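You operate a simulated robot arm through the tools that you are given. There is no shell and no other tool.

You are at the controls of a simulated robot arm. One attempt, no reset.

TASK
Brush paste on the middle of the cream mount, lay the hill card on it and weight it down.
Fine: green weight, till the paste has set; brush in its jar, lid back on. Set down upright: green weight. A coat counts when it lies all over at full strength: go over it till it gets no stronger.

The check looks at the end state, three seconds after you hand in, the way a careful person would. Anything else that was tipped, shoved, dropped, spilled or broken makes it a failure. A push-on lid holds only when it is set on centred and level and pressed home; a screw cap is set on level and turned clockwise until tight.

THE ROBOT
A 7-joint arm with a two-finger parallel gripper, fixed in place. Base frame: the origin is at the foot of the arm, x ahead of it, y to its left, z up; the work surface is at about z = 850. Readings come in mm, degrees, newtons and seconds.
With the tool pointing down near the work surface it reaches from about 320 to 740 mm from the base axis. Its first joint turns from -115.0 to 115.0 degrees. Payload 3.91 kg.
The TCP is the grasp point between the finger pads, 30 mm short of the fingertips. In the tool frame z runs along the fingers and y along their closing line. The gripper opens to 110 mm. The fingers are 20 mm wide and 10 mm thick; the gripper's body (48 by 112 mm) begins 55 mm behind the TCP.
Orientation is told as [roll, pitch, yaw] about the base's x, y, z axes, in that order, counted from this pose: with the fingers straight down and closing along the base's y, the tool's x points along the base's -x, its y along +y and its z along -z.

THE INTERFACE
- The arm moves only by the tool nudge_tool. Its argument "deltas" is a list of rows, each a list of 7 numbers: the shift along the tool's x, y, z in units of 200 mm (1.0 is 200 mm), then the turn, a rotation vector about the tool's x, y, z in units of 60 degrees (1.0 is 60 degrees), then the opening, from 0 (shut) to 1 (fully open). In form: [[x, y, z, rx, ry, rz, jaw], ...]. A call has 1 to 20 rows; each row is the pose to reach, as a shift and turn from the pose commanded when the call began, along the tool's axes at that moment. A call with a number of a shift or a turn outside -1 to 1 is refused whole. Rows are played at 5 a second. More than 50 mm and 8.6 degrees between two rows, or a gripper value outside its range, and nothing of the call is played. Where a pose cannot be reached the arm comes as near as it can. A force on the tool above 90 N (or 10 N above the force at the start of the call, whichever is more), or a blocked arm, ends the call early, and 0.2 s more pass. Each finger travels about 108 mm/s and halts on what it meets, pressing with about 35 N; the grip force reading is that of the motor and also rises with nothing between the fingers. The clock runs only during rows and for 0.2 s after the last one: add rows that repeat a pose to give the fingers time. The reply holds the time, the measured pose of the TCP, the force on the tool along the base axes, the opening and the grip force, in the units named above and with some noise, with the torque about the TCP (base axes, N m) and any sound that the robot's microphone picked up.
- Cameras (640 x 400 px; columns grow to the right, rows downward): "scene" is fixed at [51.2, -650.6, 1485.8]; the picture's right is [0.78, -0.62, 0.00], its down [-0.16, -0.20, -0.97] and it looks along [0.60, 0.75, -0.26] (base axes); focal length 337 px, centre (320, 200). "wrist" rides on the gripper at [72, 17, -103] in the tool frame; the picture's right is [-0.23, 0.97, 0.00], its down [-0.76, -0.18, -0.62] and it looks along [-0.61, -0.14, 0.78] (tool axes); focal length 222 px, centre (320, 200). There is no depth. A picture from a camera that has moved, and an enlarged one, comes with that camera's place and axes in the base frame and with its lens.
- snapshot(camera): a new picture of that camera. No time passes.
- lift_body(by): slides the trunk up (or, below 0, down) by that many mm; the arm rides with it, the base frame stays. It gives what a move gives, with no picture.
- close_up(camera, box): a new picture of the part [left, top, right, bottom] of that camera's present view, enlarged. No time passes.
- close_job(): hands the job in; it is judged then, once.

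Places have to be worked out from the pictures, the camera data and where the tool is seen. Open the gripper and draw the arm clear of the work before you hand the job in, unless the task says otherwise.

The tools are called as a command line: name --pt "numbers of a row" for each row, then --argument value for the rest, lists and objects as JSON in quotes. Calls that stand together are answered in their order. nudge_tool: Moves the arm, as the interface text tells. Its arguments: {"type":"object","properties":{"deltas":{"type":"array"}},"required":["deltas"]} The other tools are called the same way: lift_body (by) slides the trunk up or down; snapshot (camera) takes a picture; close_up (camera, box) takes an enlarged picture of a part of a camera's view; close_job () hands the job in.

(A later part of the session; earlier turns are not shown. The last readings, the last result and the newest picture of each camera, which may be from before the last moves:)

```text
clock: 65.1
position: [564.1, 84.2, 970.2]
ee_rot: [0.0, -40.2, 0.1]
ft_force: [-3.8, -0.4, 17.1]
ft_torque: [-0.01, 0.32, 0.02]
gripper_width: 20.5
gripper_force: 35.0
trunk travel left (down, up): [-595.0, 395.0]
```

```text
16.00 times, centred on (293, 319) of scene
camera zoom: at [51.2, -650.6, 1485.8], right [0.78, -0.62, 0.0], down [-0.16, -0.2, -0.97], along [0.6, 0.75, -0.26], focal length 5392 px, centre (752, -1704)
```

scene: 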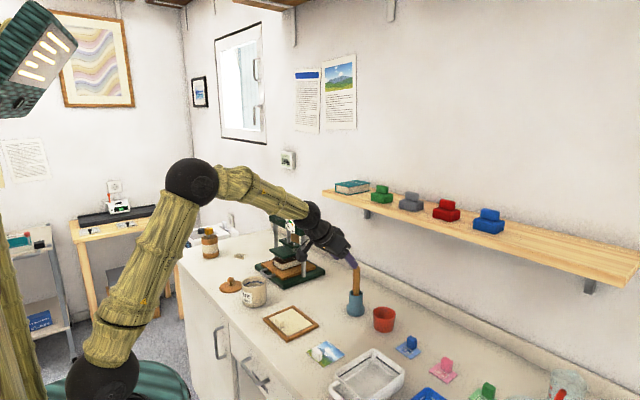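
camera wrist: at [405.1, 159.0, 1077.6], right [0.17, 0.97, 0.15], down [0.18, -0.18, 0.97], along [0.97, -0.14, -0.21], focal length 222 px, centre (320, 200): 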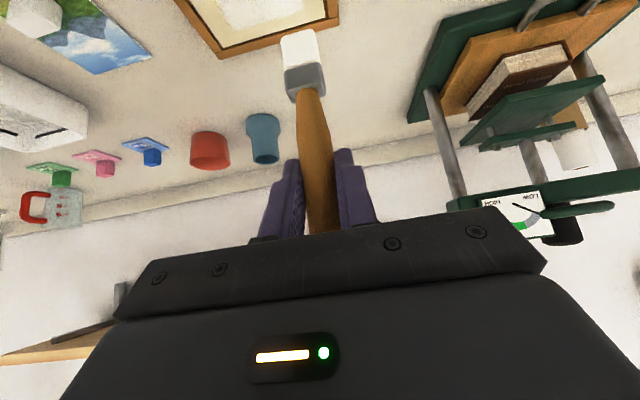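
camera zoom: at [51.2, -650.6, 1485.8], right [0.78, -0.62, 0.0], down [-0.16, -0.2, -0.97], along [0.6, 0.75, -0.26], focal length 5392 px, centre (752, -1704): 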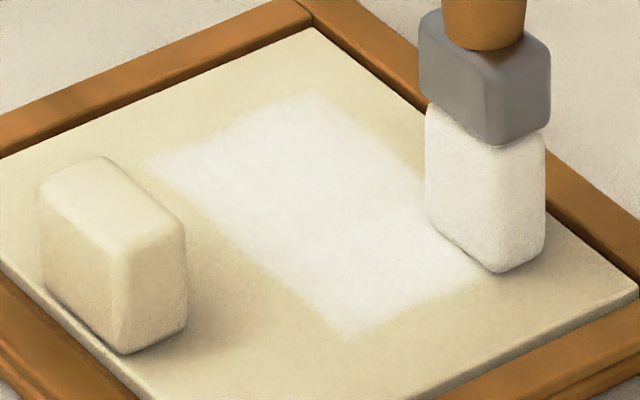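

The coat is whiter still. I sweep back over all lanes once more to see whether it gains any further.

nudge_tool --pt "0 -0.025 0 0 0 0 0" --pt "0.0574 -0.025 -0.0482 0 0 0 0" --pt "0.1149 -0.025 -0.0965 0 0 0 0" --pt "0.1685 -0.025 -0.1415 0 0 0 0" --pt "0.1685 0.06 -0.1415 0 0 0 0" --pt "0.1149 0.06 -0.0965 0 0 0 0" --pt "0.0574 0.06 -0.0482 0 0 0 0" --pt "0 0.06 0 0 0 0 0" --pt "0 0.14 0 0 0 0 0" --pt "0.0574 0.14 -0.0482 0 0 0 0" --pt "0.1149 0.14 -0.0965 0 0 0 0" --pt "0.1685 0.14 -0.1415 0 0 0 0" --pt "0.1685 0.215 -0.1415 0 0 0 0" --pt "0.1149 0.215 -0.0965 0 0 0 0" --pt "0.0574 0.215 -0.0482 0 0 0 0" --pt "0 0.215 0 0 0 0 0" --pt "0 0.285 0 0 0 0 0" --pt "0.0574 0.285 -0.0482 0 0 0 0" --pt "0.1149 0.285 -0.0965 0 0 0 0" --pt "0.1685 0.285 -0.1415 0 0 0 0"

nudge_tool --pt "-0.08 0 -0.096 0 0 0 0" --pt "-0.161 0 -0.1915 0 0 0 0" --pt "-0.241 0 -0.287 0 0 0 0" --pt "-0.241 0 -0.287 0 0 0 0"

close_up --camera "scene" --box '[277, 309, 309, 329]'

close_up --camera "scene" --box '[243, 262, 323, 322]'

```text
clock: 69.3
position: [522.2, 143.1, 974.0]
ee_rot: [0.0, -40.0, 0.0]
ft_force: [1.1, 0.9, -0.1]
ft_torque: [0.01, 0.02, -0.02]
gripper_width: 20.5
gripper_force: 35.2
trunk travel left (down, up): [-595.0, 395.0]
```

```text
clock: 70.3
position: [523.3, 141.6, 1047.7]
ee_rot: [-0.1, -40.0, 0.1]
ft_force: [-0.2, -0.7, 0.4]
ft_torque: [-0.01, -0.04, 0.03]
gripper_width: 20.3
gripper_force: 34.9
trunk travel left (down, up): [-595.0, 395.0]
```

```text
16.00 times, centred on (293, 319) of scene
camera zoom: at [51.2, -650.6, 1485.8], right [0.78, -0.62, 0.0], down [-0.16, -0.2, -0.97], along [0.6, 0.75, -0.26], focal length 5392 px, centre (752, -1704)
```

zoom: 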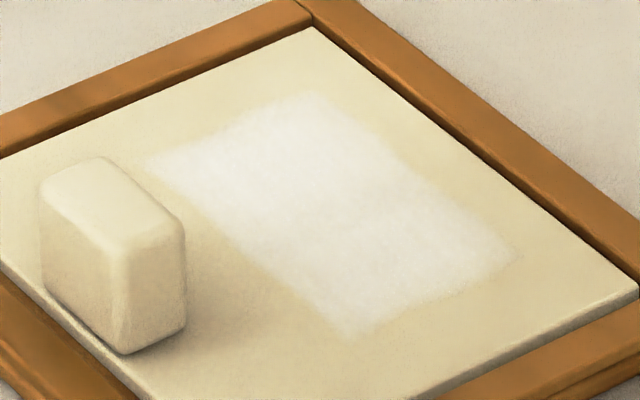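

```text
6.67 times, centred on (283, 292) of scene
camera zoom: at [51.2, -650.6, 1485.8], right [0.78, -0.62, 0.0], down [-0.16, -0.2, -0.97], along [0.6, 0.75, -0.26], focal length 2247 px, centre (567, -413)
```

zoom: 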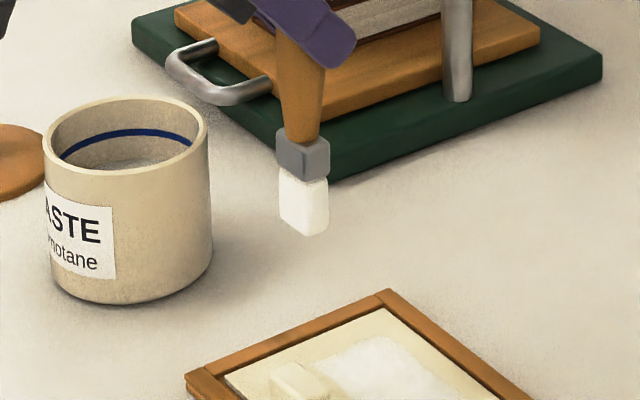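

The coat is nearly even; contact was lost at the last end. I go down once more until firm contact and make one further full pass for comparison.

nudge_tool --pt "0.08 0 0.096 0 0 0 0" --pt "0.161 0 0.1915 0 0 0 0" --pt "0.241 0 0.287 0 0 0 0" --pt "0.2474 0 0.2947 0 0 0 0" --pt "0.2474 0 0.2947 0 0 0 0"

```text
clock: 71.5
position: [521.9, 141.0, 971.8]
ee_rot: [-0.1, -40.1, 0.0]
ft_force: [-0.6, 1.1, 2.6]
ft_torque: [-0.03, -0.07, -0.01]
gripper_width: 20.1
gripper_force: 35.2
trunk travel left (down, up): [-595.0, 395.0]
```

Light contact (2.6 N); I press 1 mm more and sweep the five lanes again.

nudge_tool --pt "0.0032 0 0.0038 0 0 0 0" --pt "-0.0542 0 0.052 0 0 0 0" --pt "-0.1117 0 0.1003 0 0 0 0" --pt "-0.1692 0 0.1485 0 0 0 0" --pt "-0.1692 -0.07 0.1485 0 0 0 0" --pt "-0.1117 -0.07 0.1003 0 0 0 0" --pt "-0.0542 -0.07 0.052 0 0 0 0" --pt "0.0032 -0.07 0.0038 0 0 0 0" --pt "0.0032 -0.14 0.0038 0 0 0 0" --pt "-0.0542 -0.14 0.052 0 0 0 0" --pt "-0.1117 -0.14 0.1003 0 0 0 0" --pt "-0.1692 -0.14 0.1485 0 0 0 0" --pt "-0.1692 -0.21 0.1485 0 0 0 0" --pt "-0.1117 -0.21 0.1003 0 0 0 0" --pt "-0.0542 -0.21 0.052 0 0 0 0" --pt "0.0032 -0.21 0.0038 0 0 0 0" --pt "0.0032 -0.29 0.0038 0 0 0 0" --pt "-0.0542 -0.29 0.052 0 0 0 0" --pt "-0.1117 -0.29 0.1003 0 0 0 0" --pt "-0.1692 -0.29 0.1485 0 0 0 0"

nudge_tool --pt "-0.08 0 -0.096 0 0 0 0" --pt "-0.161 0 -0.1915 0 0 0 0" --pt "-0.241 0 -0.287 0 0 0 0" --pt "-0.241 0 -0.287 0 0 0 0"

close_up --camera "scene" --box '[277, 309, 309, 329]'

close_up --camera "scene" --box '[259, 302, 323, 342]'

```text
clock: 75.7
position: [567.0, 82.9, 969.4]
ee_rot: [0.0, -39.9, 0.0]
ft_force: [0.2, -0.2, 0.1]
ft_torque: [-0.01, 0.01, 0.01]
gripper_width: 20.1
gripper_force: 35.0
trunk travel left (down, up): [-595.0, 395.0]
```

```text
clock: 76.7
position: [566.8, 82.3, 1044.1]
ee_rot: [0.0, -40.0, 0.1]
ft_force: [0.5, -0.7, 0.7]
ft_torque: [0.03, -0.05, 0.02]
gripper_width: 20.1
gripper_force: 34.5
trunk travel left (down, up): [-595.0, 395.0]
```

```text
16.00 times, centred on (293, 319) of scene
camera zoom: at [51.2, -650.6, 1485.8], right [0.78, -0.62, 0.0], down [-0.16, -0.2, -0.97], along [0.6, 0.75, -0.26], focal length 5392 px, centre (752, -1704)
```

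zoom: 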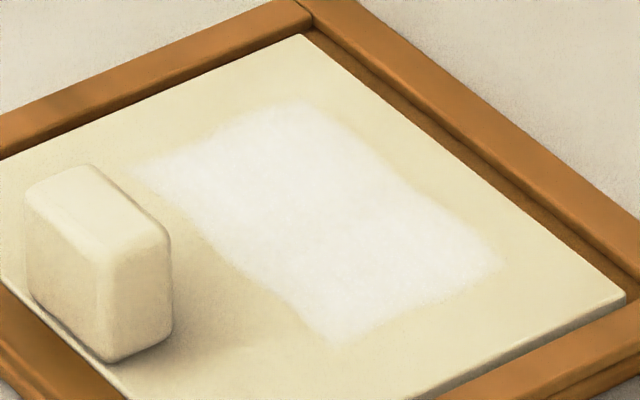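

```text
10.00 times, centred on (291, 322) of scene
camera zoom: at [51.2, -650.6, 1485.8], right [0.78, -0.62, 0.0], down [-0.16, -0.2, -0.97], along [0.6, 0.75, -0.26], focal length 3370 px, centre (610, -1020)
```

zoom: 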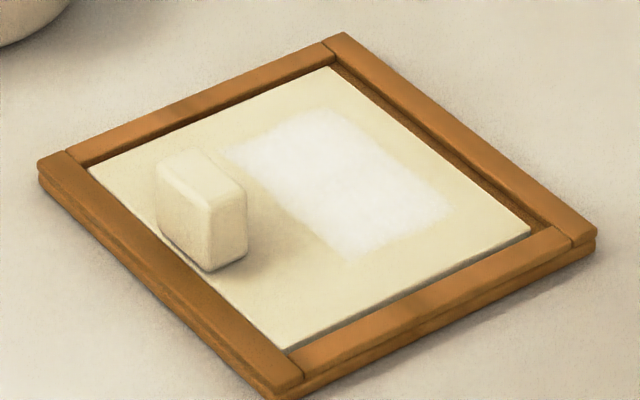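

The mount has slid about 3 mm toward -x inside its frame but stays seated, and the coat is now evenly white. I do one last pass in firm contact to confirm it gains nothing.

nudge_tool --pt "0.08 0 0.096 0 0 0 0" --pt "0.161 0 0.1915 0 0 0 0" --pt "0.241 0 0.287 0 0 0 0" --pt "0.2458 0 0.2927 0 0 0 0" --pt "0.2458 0 0.2927 0 0 0 0"

```text
clock: 77.9
position: [568.3, 82.7, 968.5]
ee_rot: [-0.1, -40.1, 0.1]
ft_force: [-0.1, -0.1, -0.3]
ft_torque: [0.04, 0.02, -0.01]
gripper_width: 20.3
gripper_force: 35.2
trunk travel left (down, up): [-595.0, 395.0]
```

No contact yet; I lower in 1 mm steps.

nudge_tool --pt "0.0032 0 0.0038 0 0 0 0" --pt "0.0064 0 0.0077 0 0 0 0" --pt "0.0096 0 0.0115 0 0 0 0" --pt "0.0096 0 0.0115 0 0 0 0"

close_up --camera "scene" --box '[243, 282, 339, 342]'

```text
clock: 78.9
position: [566.0, 83.5, 965.5]
ee_rot: [0.1, -40.3, 0.0]
ft_force: [2.0, 0.8, 17.0]
ft_torque: [0.0, -0.26, 0.02]
gripper_width: 20.1
gripper_force: 34.7
trunk travel left (down, up): [-595.0, 395.0]
```

```text
6.67 times, centred on (291, 312) of scene
camera zoom: at [51.2, -650.6, 1485.8], right [0.78, -0.62, 0.0], down [-0.16, -0.2, -0.97], along [0.6, 0.75, -0.26], focal length 2247 px, centre (513, -547)
```

zoom: 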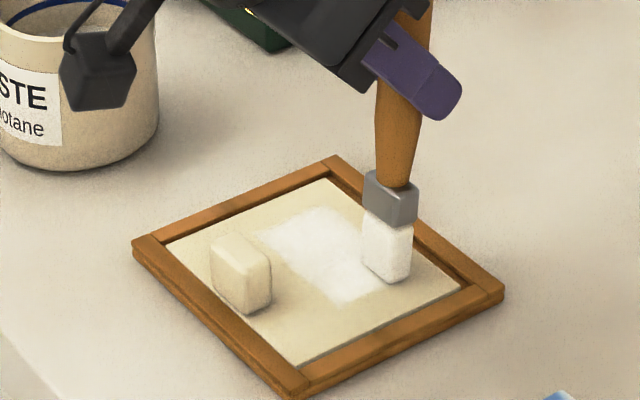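

Contact at 17 N. I sweep the five lanes once more, allowing for the brush now leaning slightly.

nudge_tool --pt "0.0153 -0.03 -0.0129 0 0 0 0" --pt "0.0574 -0.03 -0.0482 0 0 0 0" --pt "0.0996 -0.03 -0.0836 0 0 0 0" --pt "0.1302 -0.03 -0.1093 0 0 0 0" --pt "0.1302 0.04 -0.1093 0 0 0 0" --pt "0.0996 0.04 -0.0836 0 0 0 0" --pt "0.0574 0.04 -0.0482 0 0 0 0" --pt "0.0153 0.04 -0.0129 0 0 0 0" --pt "0.0153 0.11 -0.0129 0 0 0 0" --pt "0.0574 0.11 -0.0482 0 0 0 0" --pt "0.0996 0.11 -0.0836 0 0 0 0" --pt "0.1302 0.11 -0.1093 0 0 0 0" --pt "0.1302 0.18 -0.1093 0 0 0 0" --pt "0.0996 0.18 -0.0836 0 0 0 0" --pt "0.0574 0.18 -0.0482 0 0 0 0" --pt "0.0153 0.18 -0.0129 0 0 0 0" --pt "0.0153 0.25 -0.0129 0 0 0 0" --pt "0.0574 0.25 -0.0482 0 0 0 0" --pt "0.0996 0.25 -0.0836 0 0 0 0" --pt "0.1302 0.25 -0.1093 0 0 0 0"

nudge_tool --pt "-0.08 0 -0.096 0 0 0 0" --pt "-0.161 0 -0.1915 0 0 0 0" --pt "-0.241 0 -0.287 0 0 0 0" --pt "-0.321 0 -0.383 0 0 0 0" --pt "-0.321 0 -0.383 0 0 0 0"

close_up --camera "scene" --box '[277, 309, 309, 329]'

snapshot --camera "wrist"

close_up --camera "scene" --box '[233, 222, 333, 302]'

```text
clock: 83.1
position: [530.7, 131.9, 964.1]
ee_rot: [0.1, -40.1, 0.0]
ft_force: [4.3, 0.8, 15.8]
ft_torque: [-0.12, -0.54, -0.02]
gripper_width: 20.5
gripper_force: 34.7
trunk travel left (down, up): [-595.0, 395.0]
```

```text
clock: 84.3
position: [531.4, 133.2, 1066.4]
ee_rot: [0.1, -40.1, 0.1]
ft_force: [1.5, 0.0, -0.9]
ft_torque: [0.02, 0.0, -0.03]
gripper_width: 20.8
gripper_force: 35.3
trunk travel left (down, up): [-595.0, 395.0]
```

```text
16.00 times, centred on (293, 319) of scene
camera zoom: at [51.2, -650.6, 1485.8], right [0.78, -0.62, 0.0], down [-0.16, -0.2, -0.97], along [0.6, 0.75, -0.26], focal length 5392 px, centre (752, -1704)
```

zoom: 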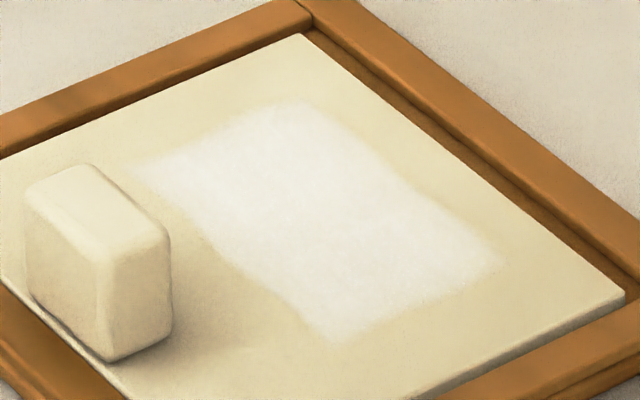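

```text
taken
camera wrist: at [408.8, 150.8, 1098.9], right [0.17, 0.97, 0.15], down [0.18, -0.18, 0.97], along [0.97, -0.14, -0.21], focal length 222 px, centre (320, 200)
```

wrist: 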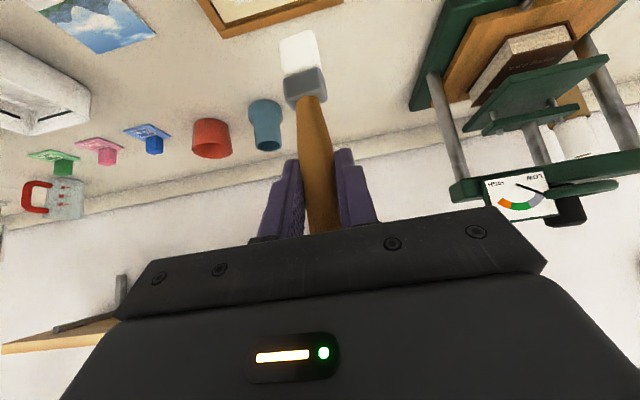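

```text
5.00 times, centred on (283, 262) of scene
camera zoom: at [51.2, -650.6, 1485.8], right [0.78, -0.62, 0.0], down [-0.16, -0.2, -0.97], along [0.6, 0.75, -0.26], focal length 1685 px, centre (505, -110)
```

zoom: 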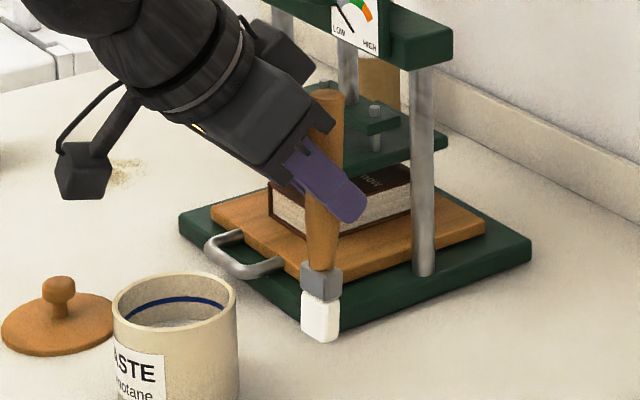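

Nothing changed with the extra pass, so the coat is at full strength. Now I take the brush back toward its jar and zoom on the jar opening to align.

nudge_tool --pt "-0.13 -0.0875 0.102 0 0 0 0" --pt "-0.26 -0.175 0.204 0 0 0 0" --pt "-0.39 -0.2625 0.306 0 0 0 0" --pt "-0.52 -0.35 0.408 0 0 0 0" --pt "-0.65 -0.4375 0.51 0 0 0 0" --pt "-0.78 -0.525 0.605 0 0 0 0" --pt "-0.78 -0.525 0.605 0 0 0 0"

close_up --camera "scene" --box '[323, 262, 387, 318]'

snapshot --camera "wrist"

close_up --camera "wrist" --box '[220, 0, 380, 100]'

```text
clock: 85.9
position: [729.3, 27.0, 1070.7]
ee_rot: [0.0, -40.0, 0.1]
ft_force: [-0.7, -0.4, -0.6]
ft_torque: [0.0, 0.03, -0.02]
gripper_width: 20.6
gripper_force: 35.7
trunk travel left (down, up): [-595.0, 395.0]
```

```text
7.14 times, centred on (355, 290) of scene
camera zoom: at [51.2, -650.6, 1485.8], right [0.78, -0.62, 0.0], down [-0.16, -0.2, -0.97], along [0.6, 0.75, -0.26], focal length 2407 px, centre (70, -443)
```

zoom: 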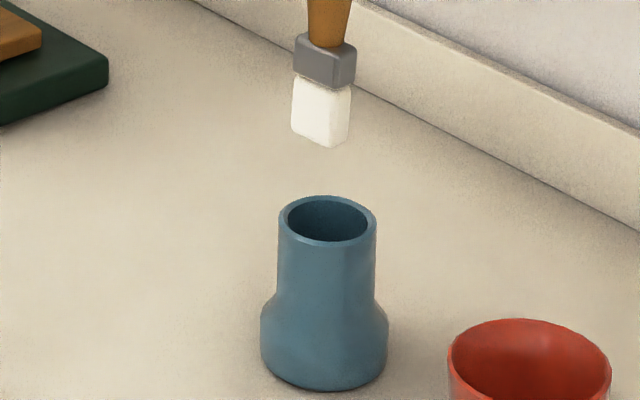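

```text
taken
camera wrist: at [606.2, 44.0, 1103.5], right [0.17, 0.97, 0.15], down [0.18, -0.18, 0.97], along [0.97, -0.14, -0.21], focal length 222 px, centre (320, 200)
```

wrist: 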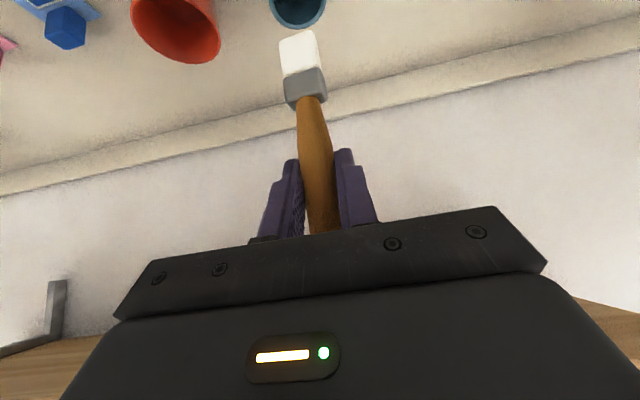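

```text
4.00 times, centred on (300, 50) of wrist
camera zoom: at [606.2, 44.0, 1103.5], right [0.17, 0.97, 0.15], down [0.18, -0.18, 0.97], along [0.97, -0.14, -0.21], focal length 888 px, centre (400, 800)
```

zoom: 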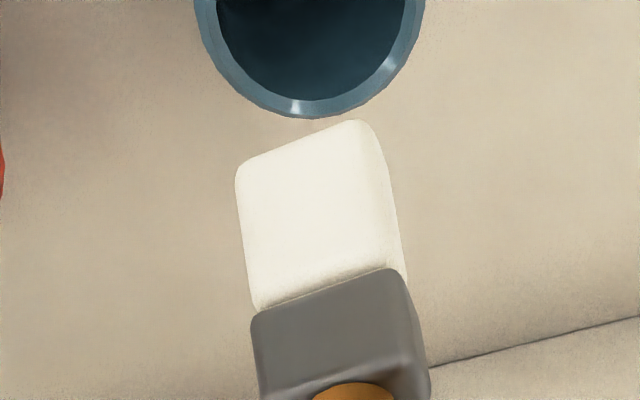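

The jar opening's centre is at about (739, 29.5, 920) and the bristle tip at about (732.5, 28.5, 966). I shift +6.5 mm in x, +1 in y and come down to just above the rim to check.

nudge_tool --pt "-0.0249 0.005 0.0209 0 0 0 0" --pt "0.0394 0.005 0.0975 0 0 0 0" --pt "0.0876 0.005 0.155 0 0 0 0" --pt "0.1037 0.005 0.1741 0 0 0 0" --pt "0.1037 0.005 0.1741 0 0 0 0"

close_up --camera "scene" --box '[323, 262, 387, 318]'

close_up --camera "wrist" --box '[220, 0, 380, 100]'

```text
clock: 87.1
position: [737.0, 28.6, 1031.8]
ee_rot: [-0.1, -40.0, 0.1]
ft_force: [0.6, -0.5, -0.8]
ft_torque: [0.01, 0.03, 0.02]
gripper_width: 20.4
gripper_force: 35.2
trunk travel left (down, up): [-595.0, 395.0]
```

```text
7.14 times, centred on (355, 290) of scene
camera zoom: at [51.2, -650.6, 1485.8], right [0.78, -0.62, 0.0], down [-0.16, -0.2, -0.97], along [0.6, 0.75, -0.26], focal length 2407 px, centre (70, -443)
```

zoom: 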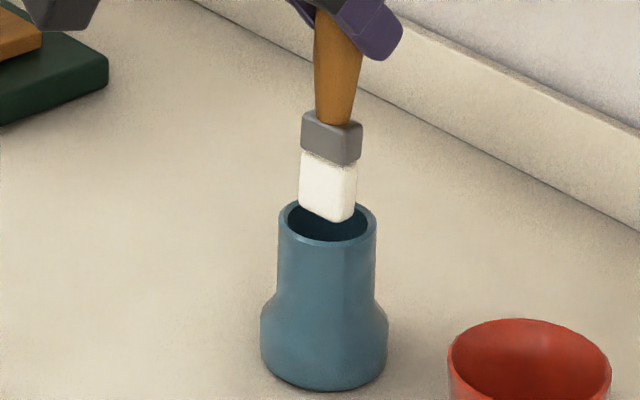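

```text
4.00 times, centred on (300, 50) of wrist
camera zoom: at [613.1, 45.3, 1063.9], right [0.17, 0.97, 0.15], down [0.18, -0.18, 0.97], along [0.97, -0.14, -0.21], focal length 888 px, centre (400, 800)
```

zoom: 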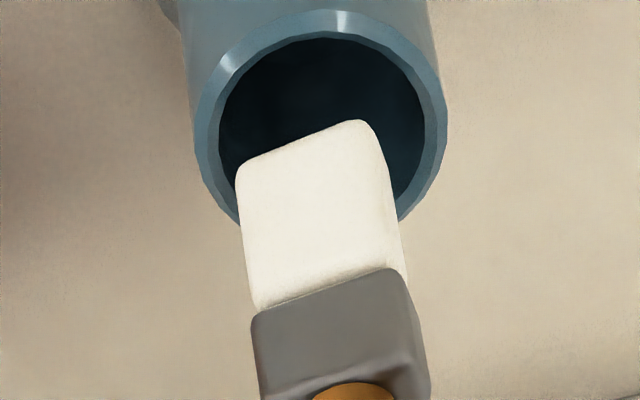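

The bristles are centred over the opening in both views. I lower slowly into the jar, watching force.

nudge_tool --pt "0.0257 0 0.0306 0 0 0 0" --pt "0.0514 0 0.0613 0 0 0 0" --pt "0.0772 0 0.0919 0 0 0 0" --pt "0.1029 0 0.1226 0 0 0 0" --pt "0.1029 0 0.1226 0 0 0 0"

close_up --camera "scene" --box '[323, 262, 387, 318]'

close_up --camera "wrist" --box '[220, 0, 380, 100]'

```text
clock: 88.3
position: [737.8, 29.4, 999.8]
ee_rot: [0.0, -39.9, 0.2]
ft_force: [0.6, -0.6, -0.6]
ft_torque: [0.02, -0.02, -0.01]
gripper_width: 20.7
gripper_force: 34.8
trunk travel left (down, up): [-595.0, 395.0]
```

```text
7.14 times, centred on (355, 290) of scene
camera zoom: at [51.2, -650.6, 1485.8], right [0.78, -0.62, 0.0], down [-0.16, -0.2, -0.97], along [0.6, 0.75, -0.26], focal length 2407 px, centre (70, -443)
```

zoom: 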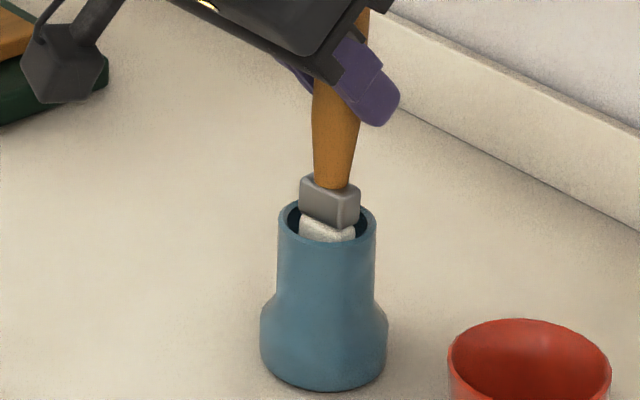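

```text
4.00 times, centred on (300, 50) of wrist
camera zoom: at [614.1, 46.3, 1031.7], right [0.17, 0.97, 0.15], down [0.18, -0.18, 0.97], along [0.97, -0.14, -0.21], focal length 888 px, centre (400, 800)
```

zoom: 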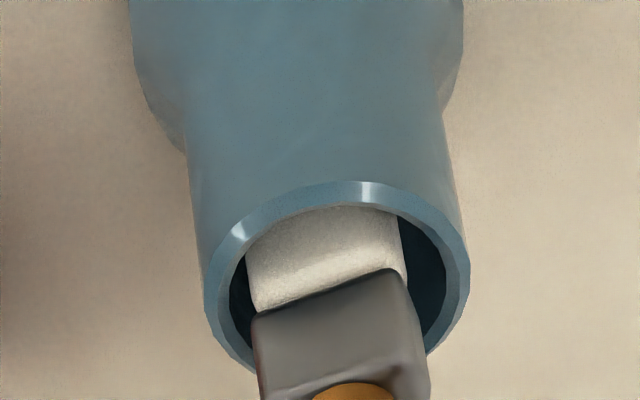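

It is inside without touching. I shift 1.5 mm in +y to centre it better and go on down.

nudge_tool --pt "0 0.0075 0 0 0 0 0" --pt "0.0257 0.0075 0.0306 0 0 0 0" --pt "0.0514 0.0075 0.0613 0 0 0 0" --pt "0.0772 0.0075 0.0919 0 0 0 0" --pt "0.0932 0.0075 0.1111 0 0 0 0" --pt "0.0932 0.0075 0.1111 0 0 0 0"

close_up --camera "scene" --box '[323, 252, 387, 318]'

```text
clock: 89.7
position: [736.5, 31.0, 970.6]
ee_rot: [0.0, -39.9, 0.2]
ft_force: [-0.2, 0.6, -0.2]
ft_torque: [0.02, -0.01, 0.01]
gripper_width: 20.7
gripper_force: 35.3
trunk travel left (down, up): [-595.0, 395.0]
```

```text
6.06 times, centred on (355, 285) of scene
camera zoom: at [51.2, -650.6, 1485.8], right [0.78, -0.62, 0.0], down [-0.16, -0.2, -0.97], along [0.6, 0.75, -0.26], focal length 2042 px, centre (108, -315)
```

zoom: 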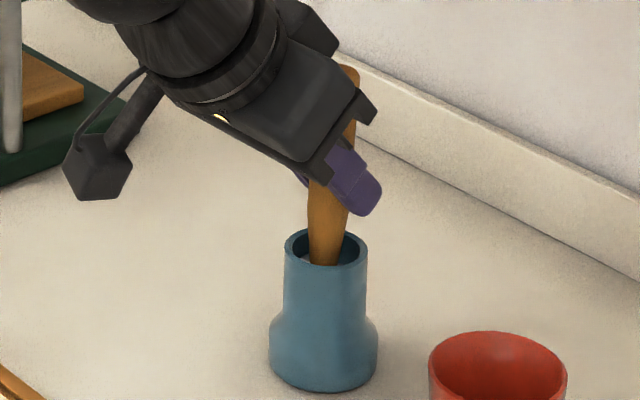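

No contact yet. I lower in 2 mm steps to the jar's floor.

nudge_tool --pt "0.0064 0 0.0077 0 0 0 0" --pt "0.0129 0 0.0153 0 0 0 0" --pt "0.0193 0 0.023 0 0 0 0" --pt "0.0193 0 0.023 0 0 0 0"

```text
clock: 90.7
position: [736.7, 31.3, 962.8]
ee_rot: [0.1, -39.9, 0.2]
ft_force: [0.0, -1.2, 0.3]
ft_torque: [0.02, 0.02, 0.04]
gripper_width: 20.9
gripper_force: 35.1
trunk travel left (down, up): [-595.0, 395.0]
```

nudge_tool --pt "0.0048 0 0.0057 0 0 0 0" --pt "0.0096 0 0.0115 0 0 0 0" --pt "0.0096 0 0.0115 0 0 0 0"

close_up --camera "scene" --box '[323, 252, 387, 318]'

```text
clock: 91.5
position: [736.3, 30.1, 961.5]
ee_rot: [0.0, -40.0, 0.0]
ft_force: [0.4, 0.0, 0.2]
ft_torque: [-0.02, 0.01, -0.01]
gripper_width: 20.7
gripper_force: 35.6
trunk travel left (down, up): [-595.0, 395.0]
```

```text
6.06 times, centred on (355, 285) of scene
camera zoom: at [51.2, -650.6, 1485.8], right [0.78, -0.62, 0.0], down [-0.16, -0.2, -0.97], along [0.6, 0.75, -0.26], focal length 2042 px, centre (108, -315)
```

zoom: 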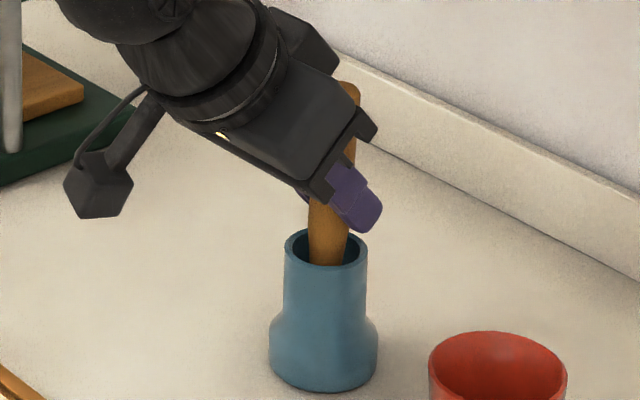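

nudge_tool --pt "0.0048 0 0.0057 0 0 0 0" --pt "0.0096 0 0.0115 0 0 0 0" --pt "0.0096 0 0.0115 0 0 0 0"

```text
clock: 92.3
position: [736.7, 31.0, 960.4]
ee_rot: [0.0, -40.3, 0.1]
ft_force: [1.0, 1.6, 10.9]
ft_torque: [0.08, -0.24, -0.01]
gripper_width: 20.7
gripper_force: 35.1
trunk travel left (down, up): [-595.0, 395.0]
```

The bristles touch the floor (10.9 N). I ease 1 mm, open, and back off along the tool axis.

nudge_tool --pt "-0.0032 0 -0.0038 0 0 0 0" --pt "-0.0032 0 -0.0038 0 0 0 0.2" --pt "-0.0032 0 -0.0038 0 0 0 0.5" --pt "-0.0032 0 -0.0038 0 0 0 0.5" --pt "-0.0032 0 -0.0038 0 0 0 0.5" --pt "0 0 -0.15 0 0 0 0.5" --pt "0 0 -0.35 0 0 0 0.5" --pt "0 0 -0.55 0 0 0 0.5" --pt "0 0 -0.7 0 0 0 0.5" --pt "0 0 -0.7 0 0 0 0.5"

close_up --camera "scene" --box '[313, 242, 397, 328]'

snapshot --camera "wrist"

```text
clock: 94.5
position: [644.1, 29.2, 1062.0]
ee_rot: [0.0, -40.0, 0.1]
ft_force: [-1.1, -0.2, -0.2]
ft_torque: [0.01, -0.03, 0.0]
gripper_width: 54.8
gripper_force: 0.2
trunk travel left (down, up): [-595.0, 395.0]
```

```text
4.65 times, centred on (355, 285) of scene
camera zoom: at [51.2, -650.6, 1485.8], right [0.78, -0.62, 0.0], down [-0.16, -0.2, -0.97], along [0.6, 0.75, -0.26], focal length 1568 px, centre (157, -195)
```

zoom: 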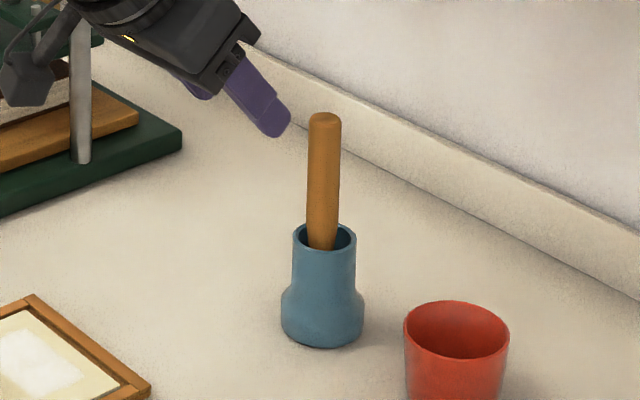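

```text
taken
camera wrist: at [521.7, 46.9, 1095.5], right [0.17, 0.97, 0.15], down [0.18, -0.18, 0.97], along [0.97, -0.14, -0.21], focal length 222 px, centre (320, 200)
```

wrist: 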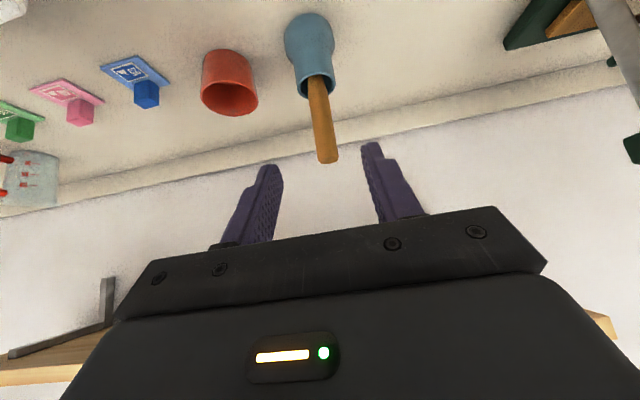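

The brush stands in its jar. Next is the card: its tab is at about x 506–521, y −72…−44. I bring the tool upright above it with the jaws closing along y.

nudge_tool --pt "0.115 -0.0725 -0.0313 0 0.111 0 0.5" --pt "0.23 -0.145 -0.0627 0 0.222 0 0.5" --pt "0.3455 -0.2175 -0.094 0 0.333 0 0.5" --pt "0.461 -0.29 -0.125 0 0.444 0 0.5" --pt "0.576 -0.3625 -0.157 0 0.556 0 0.5" --pt "0.691 -0.435 -0.188 0 0.667 0 0.5" --pt "0.691 -0.435 -0.188 0 0.667 0 0.5"

snapshot --camera "wrist"

close_up --camera "wrist" --box '[240, 40, 400, 140]'

```text
clock: 96.1
position: [516.3, -57.9, 1005.7]
ee_rot: [-0.1, 0.1, 0.1]
ft_force: [0.4, 1.1, 0.3]
ft_torque: [0.01, -0.01, 0.01]
gripper_width: 55.0
gripper_force: 0.0
trunk travel left (down, up): [-595.0, 395.0]
```

```text
taken
camera wrist: at [443.4, -39.5, 1109.7], right [0.23, 0.97, 0.0], down [0.76, -0.18, 0.62], along [0.61, -0.14, -0.78], focal length 222 px, centre (320, 200)
```

wrist: 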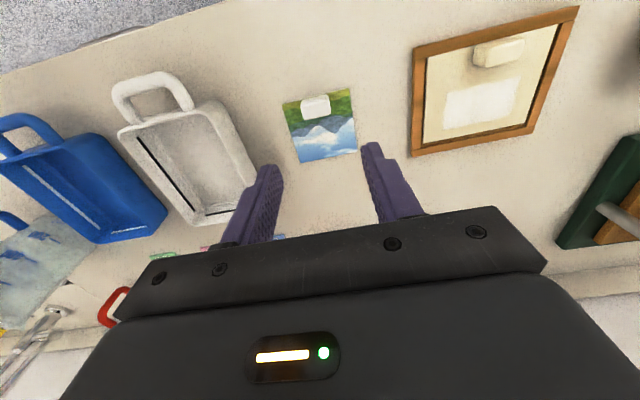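

```text
4.00 times, centred on (320, 90) of wrist
camera zoom: at [443.4, -39.5, 1109.7], right [0.23, 0.97, 0.0], down [0.76, -0.18, 0.62], along [0.61, -0.14, -0.78], focal length 888 px, centre (320, 640)
```

zoom: 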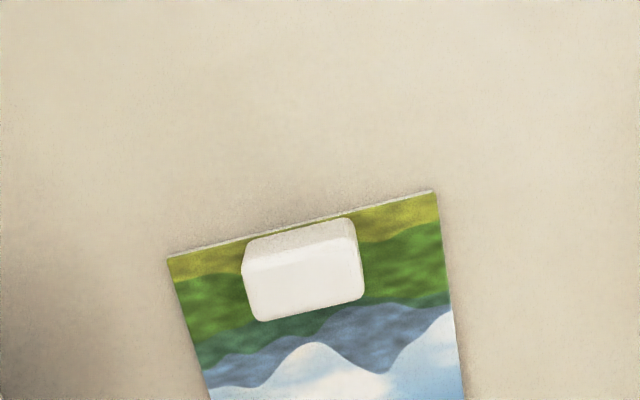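

The tab's top sits about 3 mm toward −x and −y from the TCP axis. I correct and descend to just above it.

nudge_tool --pt "0.0155 -0.0138 0.15 0 0 0 0.5" --pt "0.0155 -0.0138 0.3 0 0 0 0.5" --pt "0.0155 -0.0138 0.42 0 0 0 0.5" --pt "0.0155 -0.0138 0.5 0 0 0 0.5" --pt "0.0155 -0.0138 0.5 0 0 0 0.5"

close_up --camera "wrist" --box '[220, 110, 420, 235]'

close_up --camera "scene" --box '[285, 315, 365, 375]'

```text
clock: 97.3
position: [512.4, -61.5, 905.4]
ee_rot: [0.0, 0.0, 0.1]
ft_force: [0.2, -0.6, 0.2]
ft_torque: [0.0, -0.03, -0.01]
gripper_width: 54.9
gripper_force: 0.0
trunk travel left (down, up): [-595.0, 395.0]
```

```text
3.20 times, centred on (320, 172) of wrist
camera zoom: at [438.2, -42.3, 1009.7], right [0.23, 0.97, 0.0], down [0.76, -0.18, 0.62], along [0.61, -0.14, -0.78], focal length 711 px, centre (320, 288)
```

zoom: 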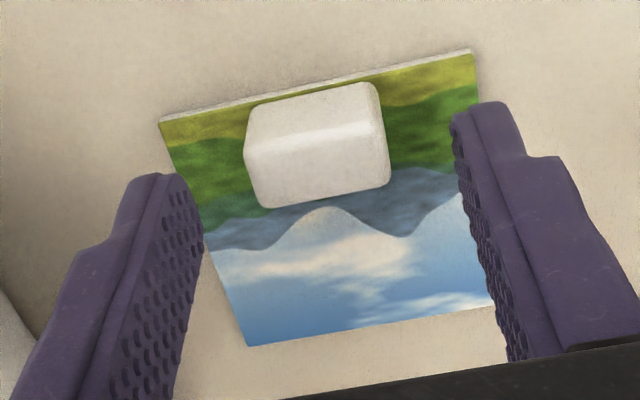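

```text
6.67 times, centred on (325, 345) of scene
camera zoom: at [51.2, -650.6, 1485.8], right [0.78, -0.62, 0.0], down [-0.16, -0.2, -0.97], along [0.6, 0.75, -0.26], focal length 2247 px, centre (287, -767)
```

zoom: 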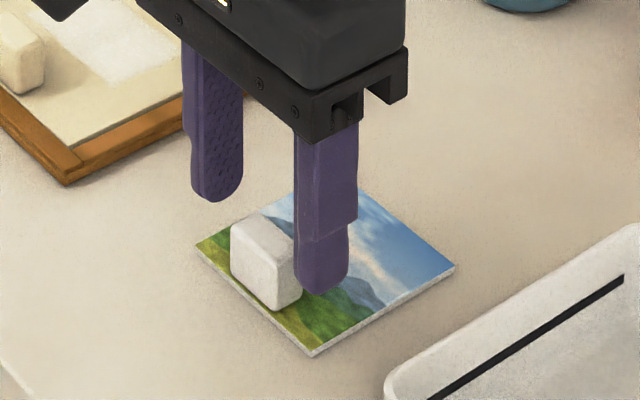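

The tab is exactly centred between the fingers. I descend 17 mm and close on it.

nudge_tool --pt "0 0 0.045 0 0 0 0.5" --pt "0 0 0.085 0 0 0 0.5" --pt "0 0 0.085 0 0 0 0.2" --pt "0 0 0.085 0 0 0 0.0" --pt "0 0 0.085 0 0 0 0.0" --pt "0 0 0.085 0 0 0 0.0"

close_up --camera "wrist" --box '[220, 110, 420, 235]'

close_up --camera "scene" --box '[285, 315, 365, 375]'

```text
clock: 98.7
position: [511.9, -58.9, 889.1]
ee_rot: [0.1, 0.0, 0.0]
ft_force: [0.0, -0.4, -0.5]
ft_torque: [0.01, 0.02, 0.03]
gripper_width: 28.7
gripper_force: 35.2
trunk travel left (down, up): [-595.0, 395.0]
```

```text
3.20 times, centred on (320, 172) of wrist
camera zoom: at [438.9, -41.7, 992.7], right [0.23, 0.97, 0.0], down [0.76, -0.18, 0.62], along [0.61, -0.14, -0.78], focal length 711 px, centre (320, 288)
```

zoom: 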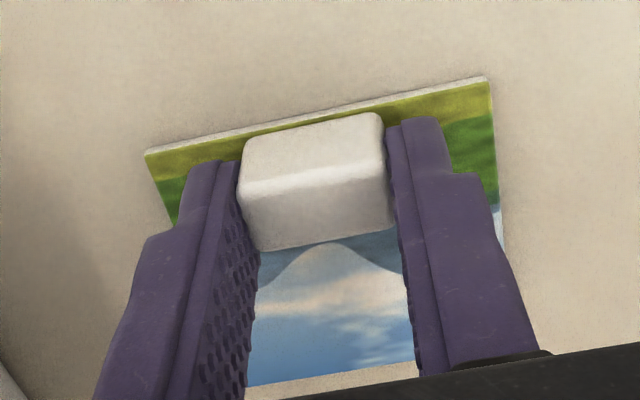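

```text
6.67 times, centred on (325, 345) of scene
camera zoom: at [51.2, -650.6, 1485.8], right [0.78, -0.62, 0.0], down [-0.16, -0.2, -0.97], along [0.6, 0.75, -0.26], focal length 2247 px, centre (287, -767)
```

zoom: 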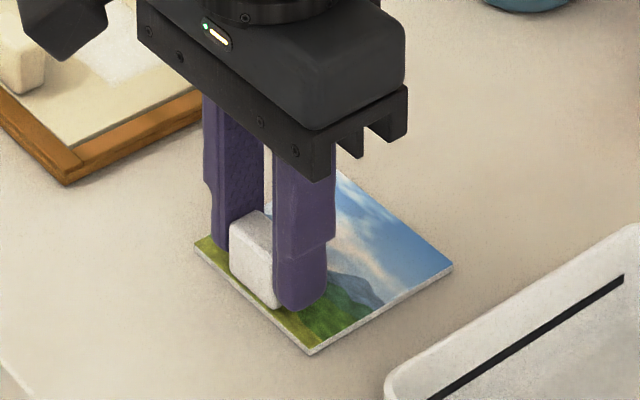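

The card's tab is held. I estimate the mount's top at z ≈ 859, its block's inner edge at x ≈ 509.7 and the paste centre at (549, 111), so I lift 50 mm and carry the card by (+9.9, +170.8).

nudge_tool --pt "0 0 -0.1 0 0 0 0.0" --pt "0 0 -0.25 0 0 0 0.0" --pt "-0.01 0.17 -0.25 0 0 0 0.0" --pt "-0.02 0.34 -0.25 0 0 0 0.0" --pt "-0.03 0.51 -0.25 0 0 0 0.0" --pt "-0.04 0.68 -0.25 0 0 0 0.0" --pt "-0.0495 0.854 -0.25 0 0 0 0.0" --pt "-0.0495 0.854 -0.25 0 0 0 0.0"

snapshot --camera "wrist"

close_up --camera "scene" --box '[251, 292, 331, 342]'

```text
clock: 100.5
position: [521.6, 113.0, 939.0]
ee_rot: [0.1, 0.1, 0.1]
ft_force: [0.3, 0.0, 0.4]
ft_torque: [-0.01, 0.03, 0.02]
gripper_width: 28.7
gripper_force: 34.9
trunk travel left (down, up): [-595.0, 395.0]
```

```text
taken
camera wrist: at [448.3, 129.1, 1043.4], right [0.23, 0.97, 0.0], down [0.76, -0.18, 0.62], along [0.61, -0.14, -0.78], focal length 222 px, centre (320, 200)
```

wrist: 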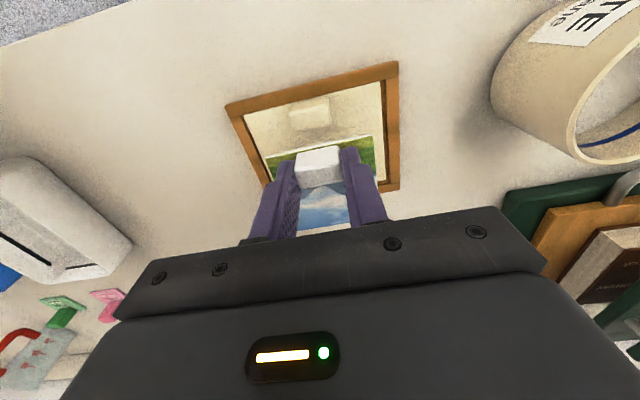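

```text
8.00 times, centred on (291, 317) of scene
camera zoom: at [51.2, -650.6, 1485.8], right [0.78, -0.62, 0.0], down [-0.16, -0.2, -0.97], along [0.6, 0.75, -0.26], focal length 2696 px, centre (552, -736)
```

zoom: 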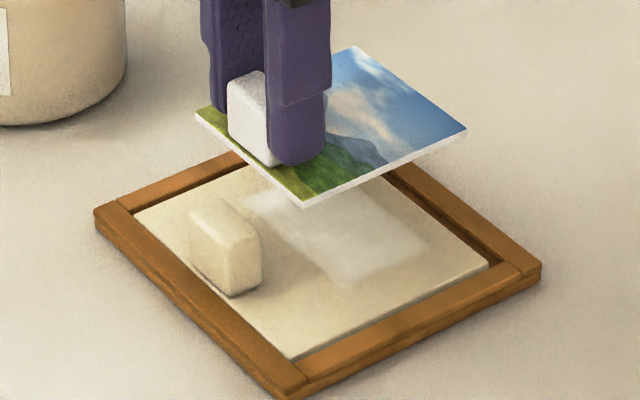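

The card hangs level over the mount. I lower it to just above the block's height and check the gap.

nudge_tool --pt "0 0 0.05 0 0 0 0.0" --pt "0 0 0.1 0 0 0 0.0" --pt "0 0 0.1 0 0 0 0.0"

close_up --camera "wrist" --box '[210, 60, 430, 200]'

close_up --camera "scene" --box '[259, 302, 323, 342]'

```text
clock: 101.3
position: [521.7, 111.4, 920.0]
ee_rot: [0.0, 0.0, 0.1]
ft_force: [0.2, 0.3, -0.1]
ft_torque: [0.0, 0.01, -0.02]
gripper_width: 28.6
gripper_force: 34.8
trunk travel left (down, up): [-595.0, 395.0]
```

```text
2.86 times, centred on (320, 130) of wrist
camera zoom: at [448.9, 128.4, 1023.1], right [0.23, 0.97, 0.0], down [0.76, -0.18, 0.62], along [0.61, -0.14, -0.78], focal length 635 px, centre (320, 400)
```

zoom: 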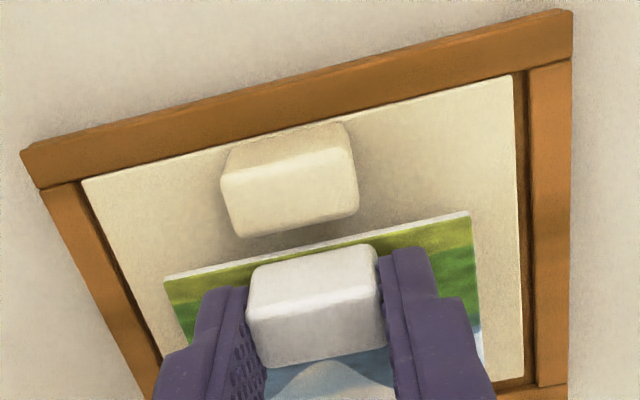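

```text
10.00 times, centred on (291, 322) of scene
camera zoom: at [51.2, -650.6, 1485.8], right [0.78, -0.62, 0.0], down [-0.16, -0.2, -0.97], along [0.6, 0.75, -0.26], focal length 3370 px, centre (610, -1020)
```

zoom: 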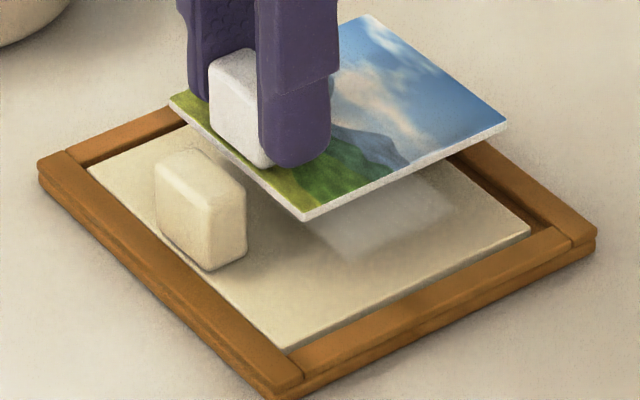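

The card's edge clears the block by about 2 mm and it is centred over the paste. I shift 1 mm in −y and lower toward the mount.

nudge_tool --pt "0 -0.005 0.03 0 0 0 0.0" --pt "0 -0.005 0.06 0 0 0 0.0" --pt "0 -0.005 0.09 0 0 0 0.0" --pt "0 -0.005 0.09 0 0 0 0.0"

close_up --camera "wrist" --box '[210, 60, 430, 200]'

close_up --camera "scene" --box '[259, 302, 323, 342]'

```text
clock: 102.3
position: [524.4, 110.8, 900.1]
ee_rot: [0.0, 0.1, 0.1]
ft_force: [-0.7, -0.2, -0.5]
ft_torque: [-0.04, 0.01, -0.01]
gripper_width: 28.7
gripper_force: 35.1
trunk travel left (down, up): [-595.0, 395.0]
```

```text
2.86 times, centred on (320, 130) of wrist
camera zoom: at [450.3, 128.1, 1004.7], right [0.23, 0.97, 0.0], down [0.76, -0.18, 0.62], along [0.61, -0.14, -0.78], focal length 635 px, centre (320, 400)
```

zoom: 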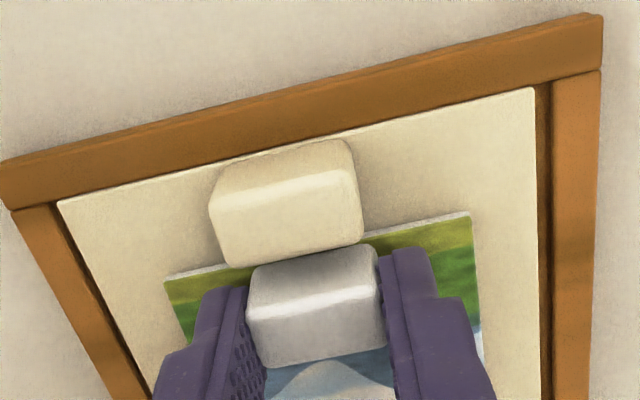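

```text
10.00 times, centred on (291, 322) of scene
camera zoom: at [51.2, -650.6, 1485.8], right [0.78, -0.62, 0.0], down [-0.16, -0.2, -0.97], along [0.6, 0.75, -0.26], focal length 3370 px, centre (610, -1020)
```

zoom: 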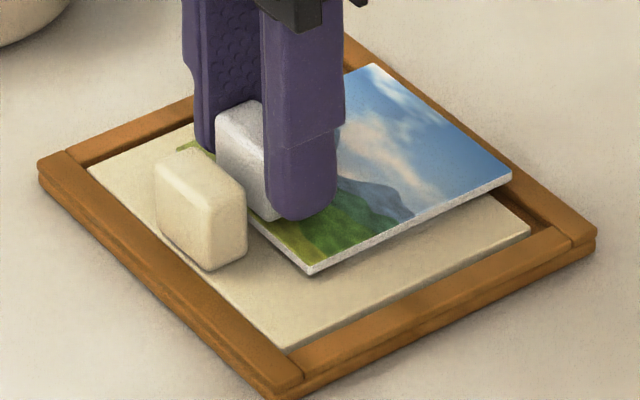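

It is still a few mm above. I lower in small steps until contact.

nudge_tool --pt "0 0 0.0075 0 0 0 0.0" --pt "0 0 0.015 0 0 0 0.0" --pt "0 0 0.0225 0 0 0 0.0" --pt "0 0 0.0225 0 0 0 0.0"

close_up --camera "scene" --box '[259, 302, 323, 342]'

```text
clock: 103.3
position: [524.3, 110.5, 897.6]
ee_rot: [0.0, -0.3, 0.1]
ft_force: [-0.4, 1.2, 23.1]
ft_torque: [0.01, 0.01, 0.04]
gripper_width: 28.8
gripper_force: 35.0
trunk travel left (down, up): [-595.0, 395.0]
```

```text
10.00 times, centred on (291, 322) of scene
camera zoom: at [51.2, -650.6, 1485.8], right [0.78, -0.62, 0.0], down [-0.16, -0.2, -0.97], along [0.6, 0.75, -0.26], focal length 3370 px, centre (610, -1020)
```

zoom: 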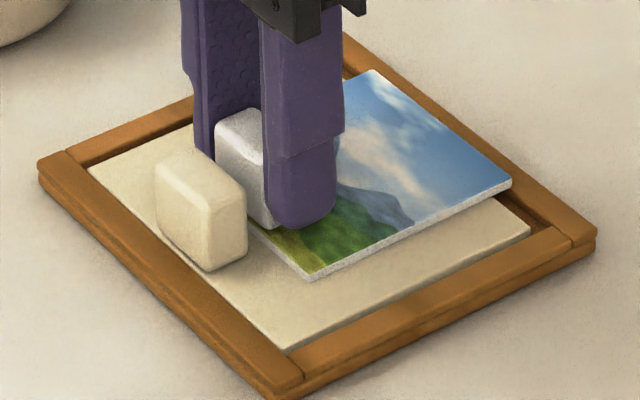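

Contact came at 23 N but the card's far (+x) edge seems to ride on the frame bar: the card sits about 3 mm too far in +x. I lift 5 mm, shift −3 mm in x and look.

nudge_tool --pt "0 0 -0.025 0 0 0 0.0" --pt "0.015 0 -0.025 0 0 0 0.0" --pt "0.015 0 -0.025 0 0 0 0.0"

close_up --camera "scene" --box '[263, 304, 319, 339]'

close_up --camera "wrist" --box '[240, 90, 400, 190]'

```text
clock: 104.1
position: [518.0, 111.5, 899.6]
ee_rot: [0.0, 0.0, 0.2]
ft_force: [-0.2, -0.5, -0.2]
ft_torque: [0.02, 0.0, 0.0]
gripper_width: 28.7
gripper_force: 35.0
trunk travel left (down, up): [-595.0, 395.0]
```

```text
11.43 times, centred on (291, 322) of scene
camera zoom: at [51.2, -650.6, 1485.8], right [0.78, -0.62, 0.0], down [-0.16, -0.2, -0.97], along [0.6, 0.75, -0.26], focal length 3852 px, centre (651, -1189)
```

zoom: 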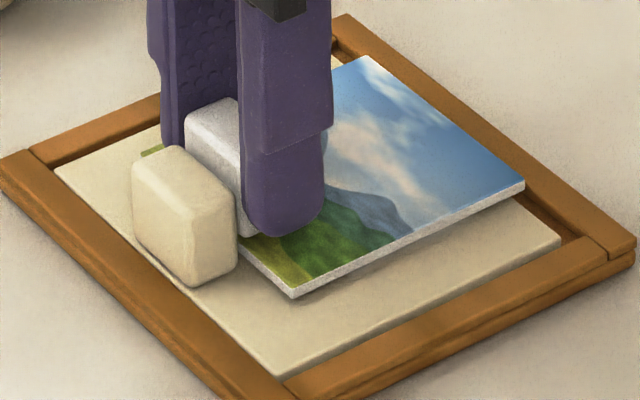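

```text
4.00 times, centred on (320, 140) of wrist
camera zoom: at [446.0, 128.7, 1004.3], right [0.23, 0.97, 0.0], down [0.76, -0.18, 0.62], along [0.61, -0.14, -0.78], focal length 888 px, centre (320, 440)
```

zoom: 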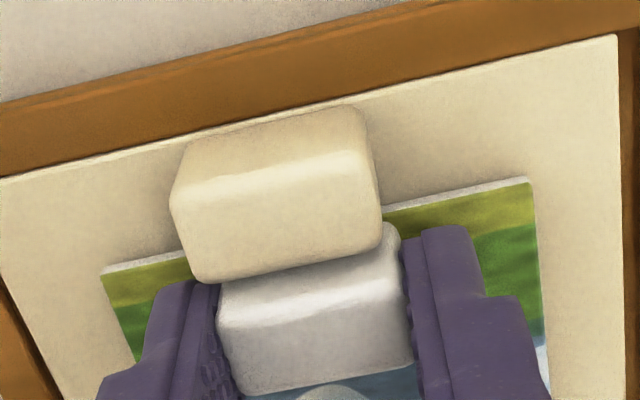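

The gap to the block is now only about 1 mm. I move +1 mm back in x and lower again in small steps.

nudge_tool --pt "-0.005 0 0 0 0 0 0.0" --pt "-0.005 0 0.01 0 0 0 0.0" --pt "-0.005 0 0.0175 0 0 0 0.0" --pt "-0.005 0 0.0225 0 0 0 0.0" --pt "-0.005 0 0.0225 0 0 0 0.0"

close_up --camera "scene" --box '[263, 304, 319, 339]'

```text
clock: 105.3
position: [520.4, 110.3, 897.8]
ee_rot: [0.0, -0.2, 0.1]
ft_force: [-1.1, 2.2, 23.5]
ft_torque: [-0.02, 0.03, 0.0]
gripper_width: 28.7
gripper_force: 34.9
trunk travel left (down, up): [-595.0, 395.0]
```

```text
11.43 times, centred on (291, 322) of scene
camera zoom: at [51.2, -650.6, 1485.8], right [0.78, -0.62, 0.0], down [-0.16, -0.2, -0.97], along [0.6, 0.75, -0.26], focal length 3852 px, centre (651, -1189)
```

zoom: 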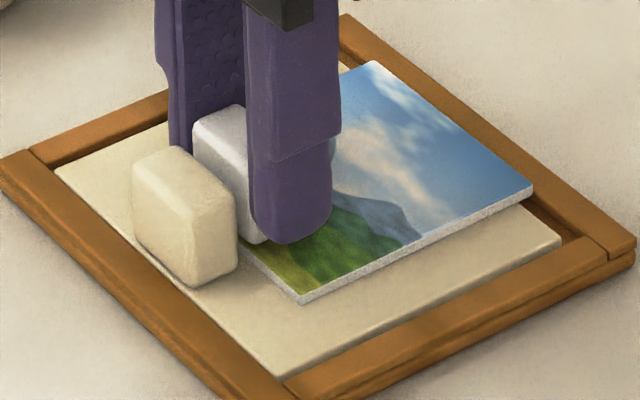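

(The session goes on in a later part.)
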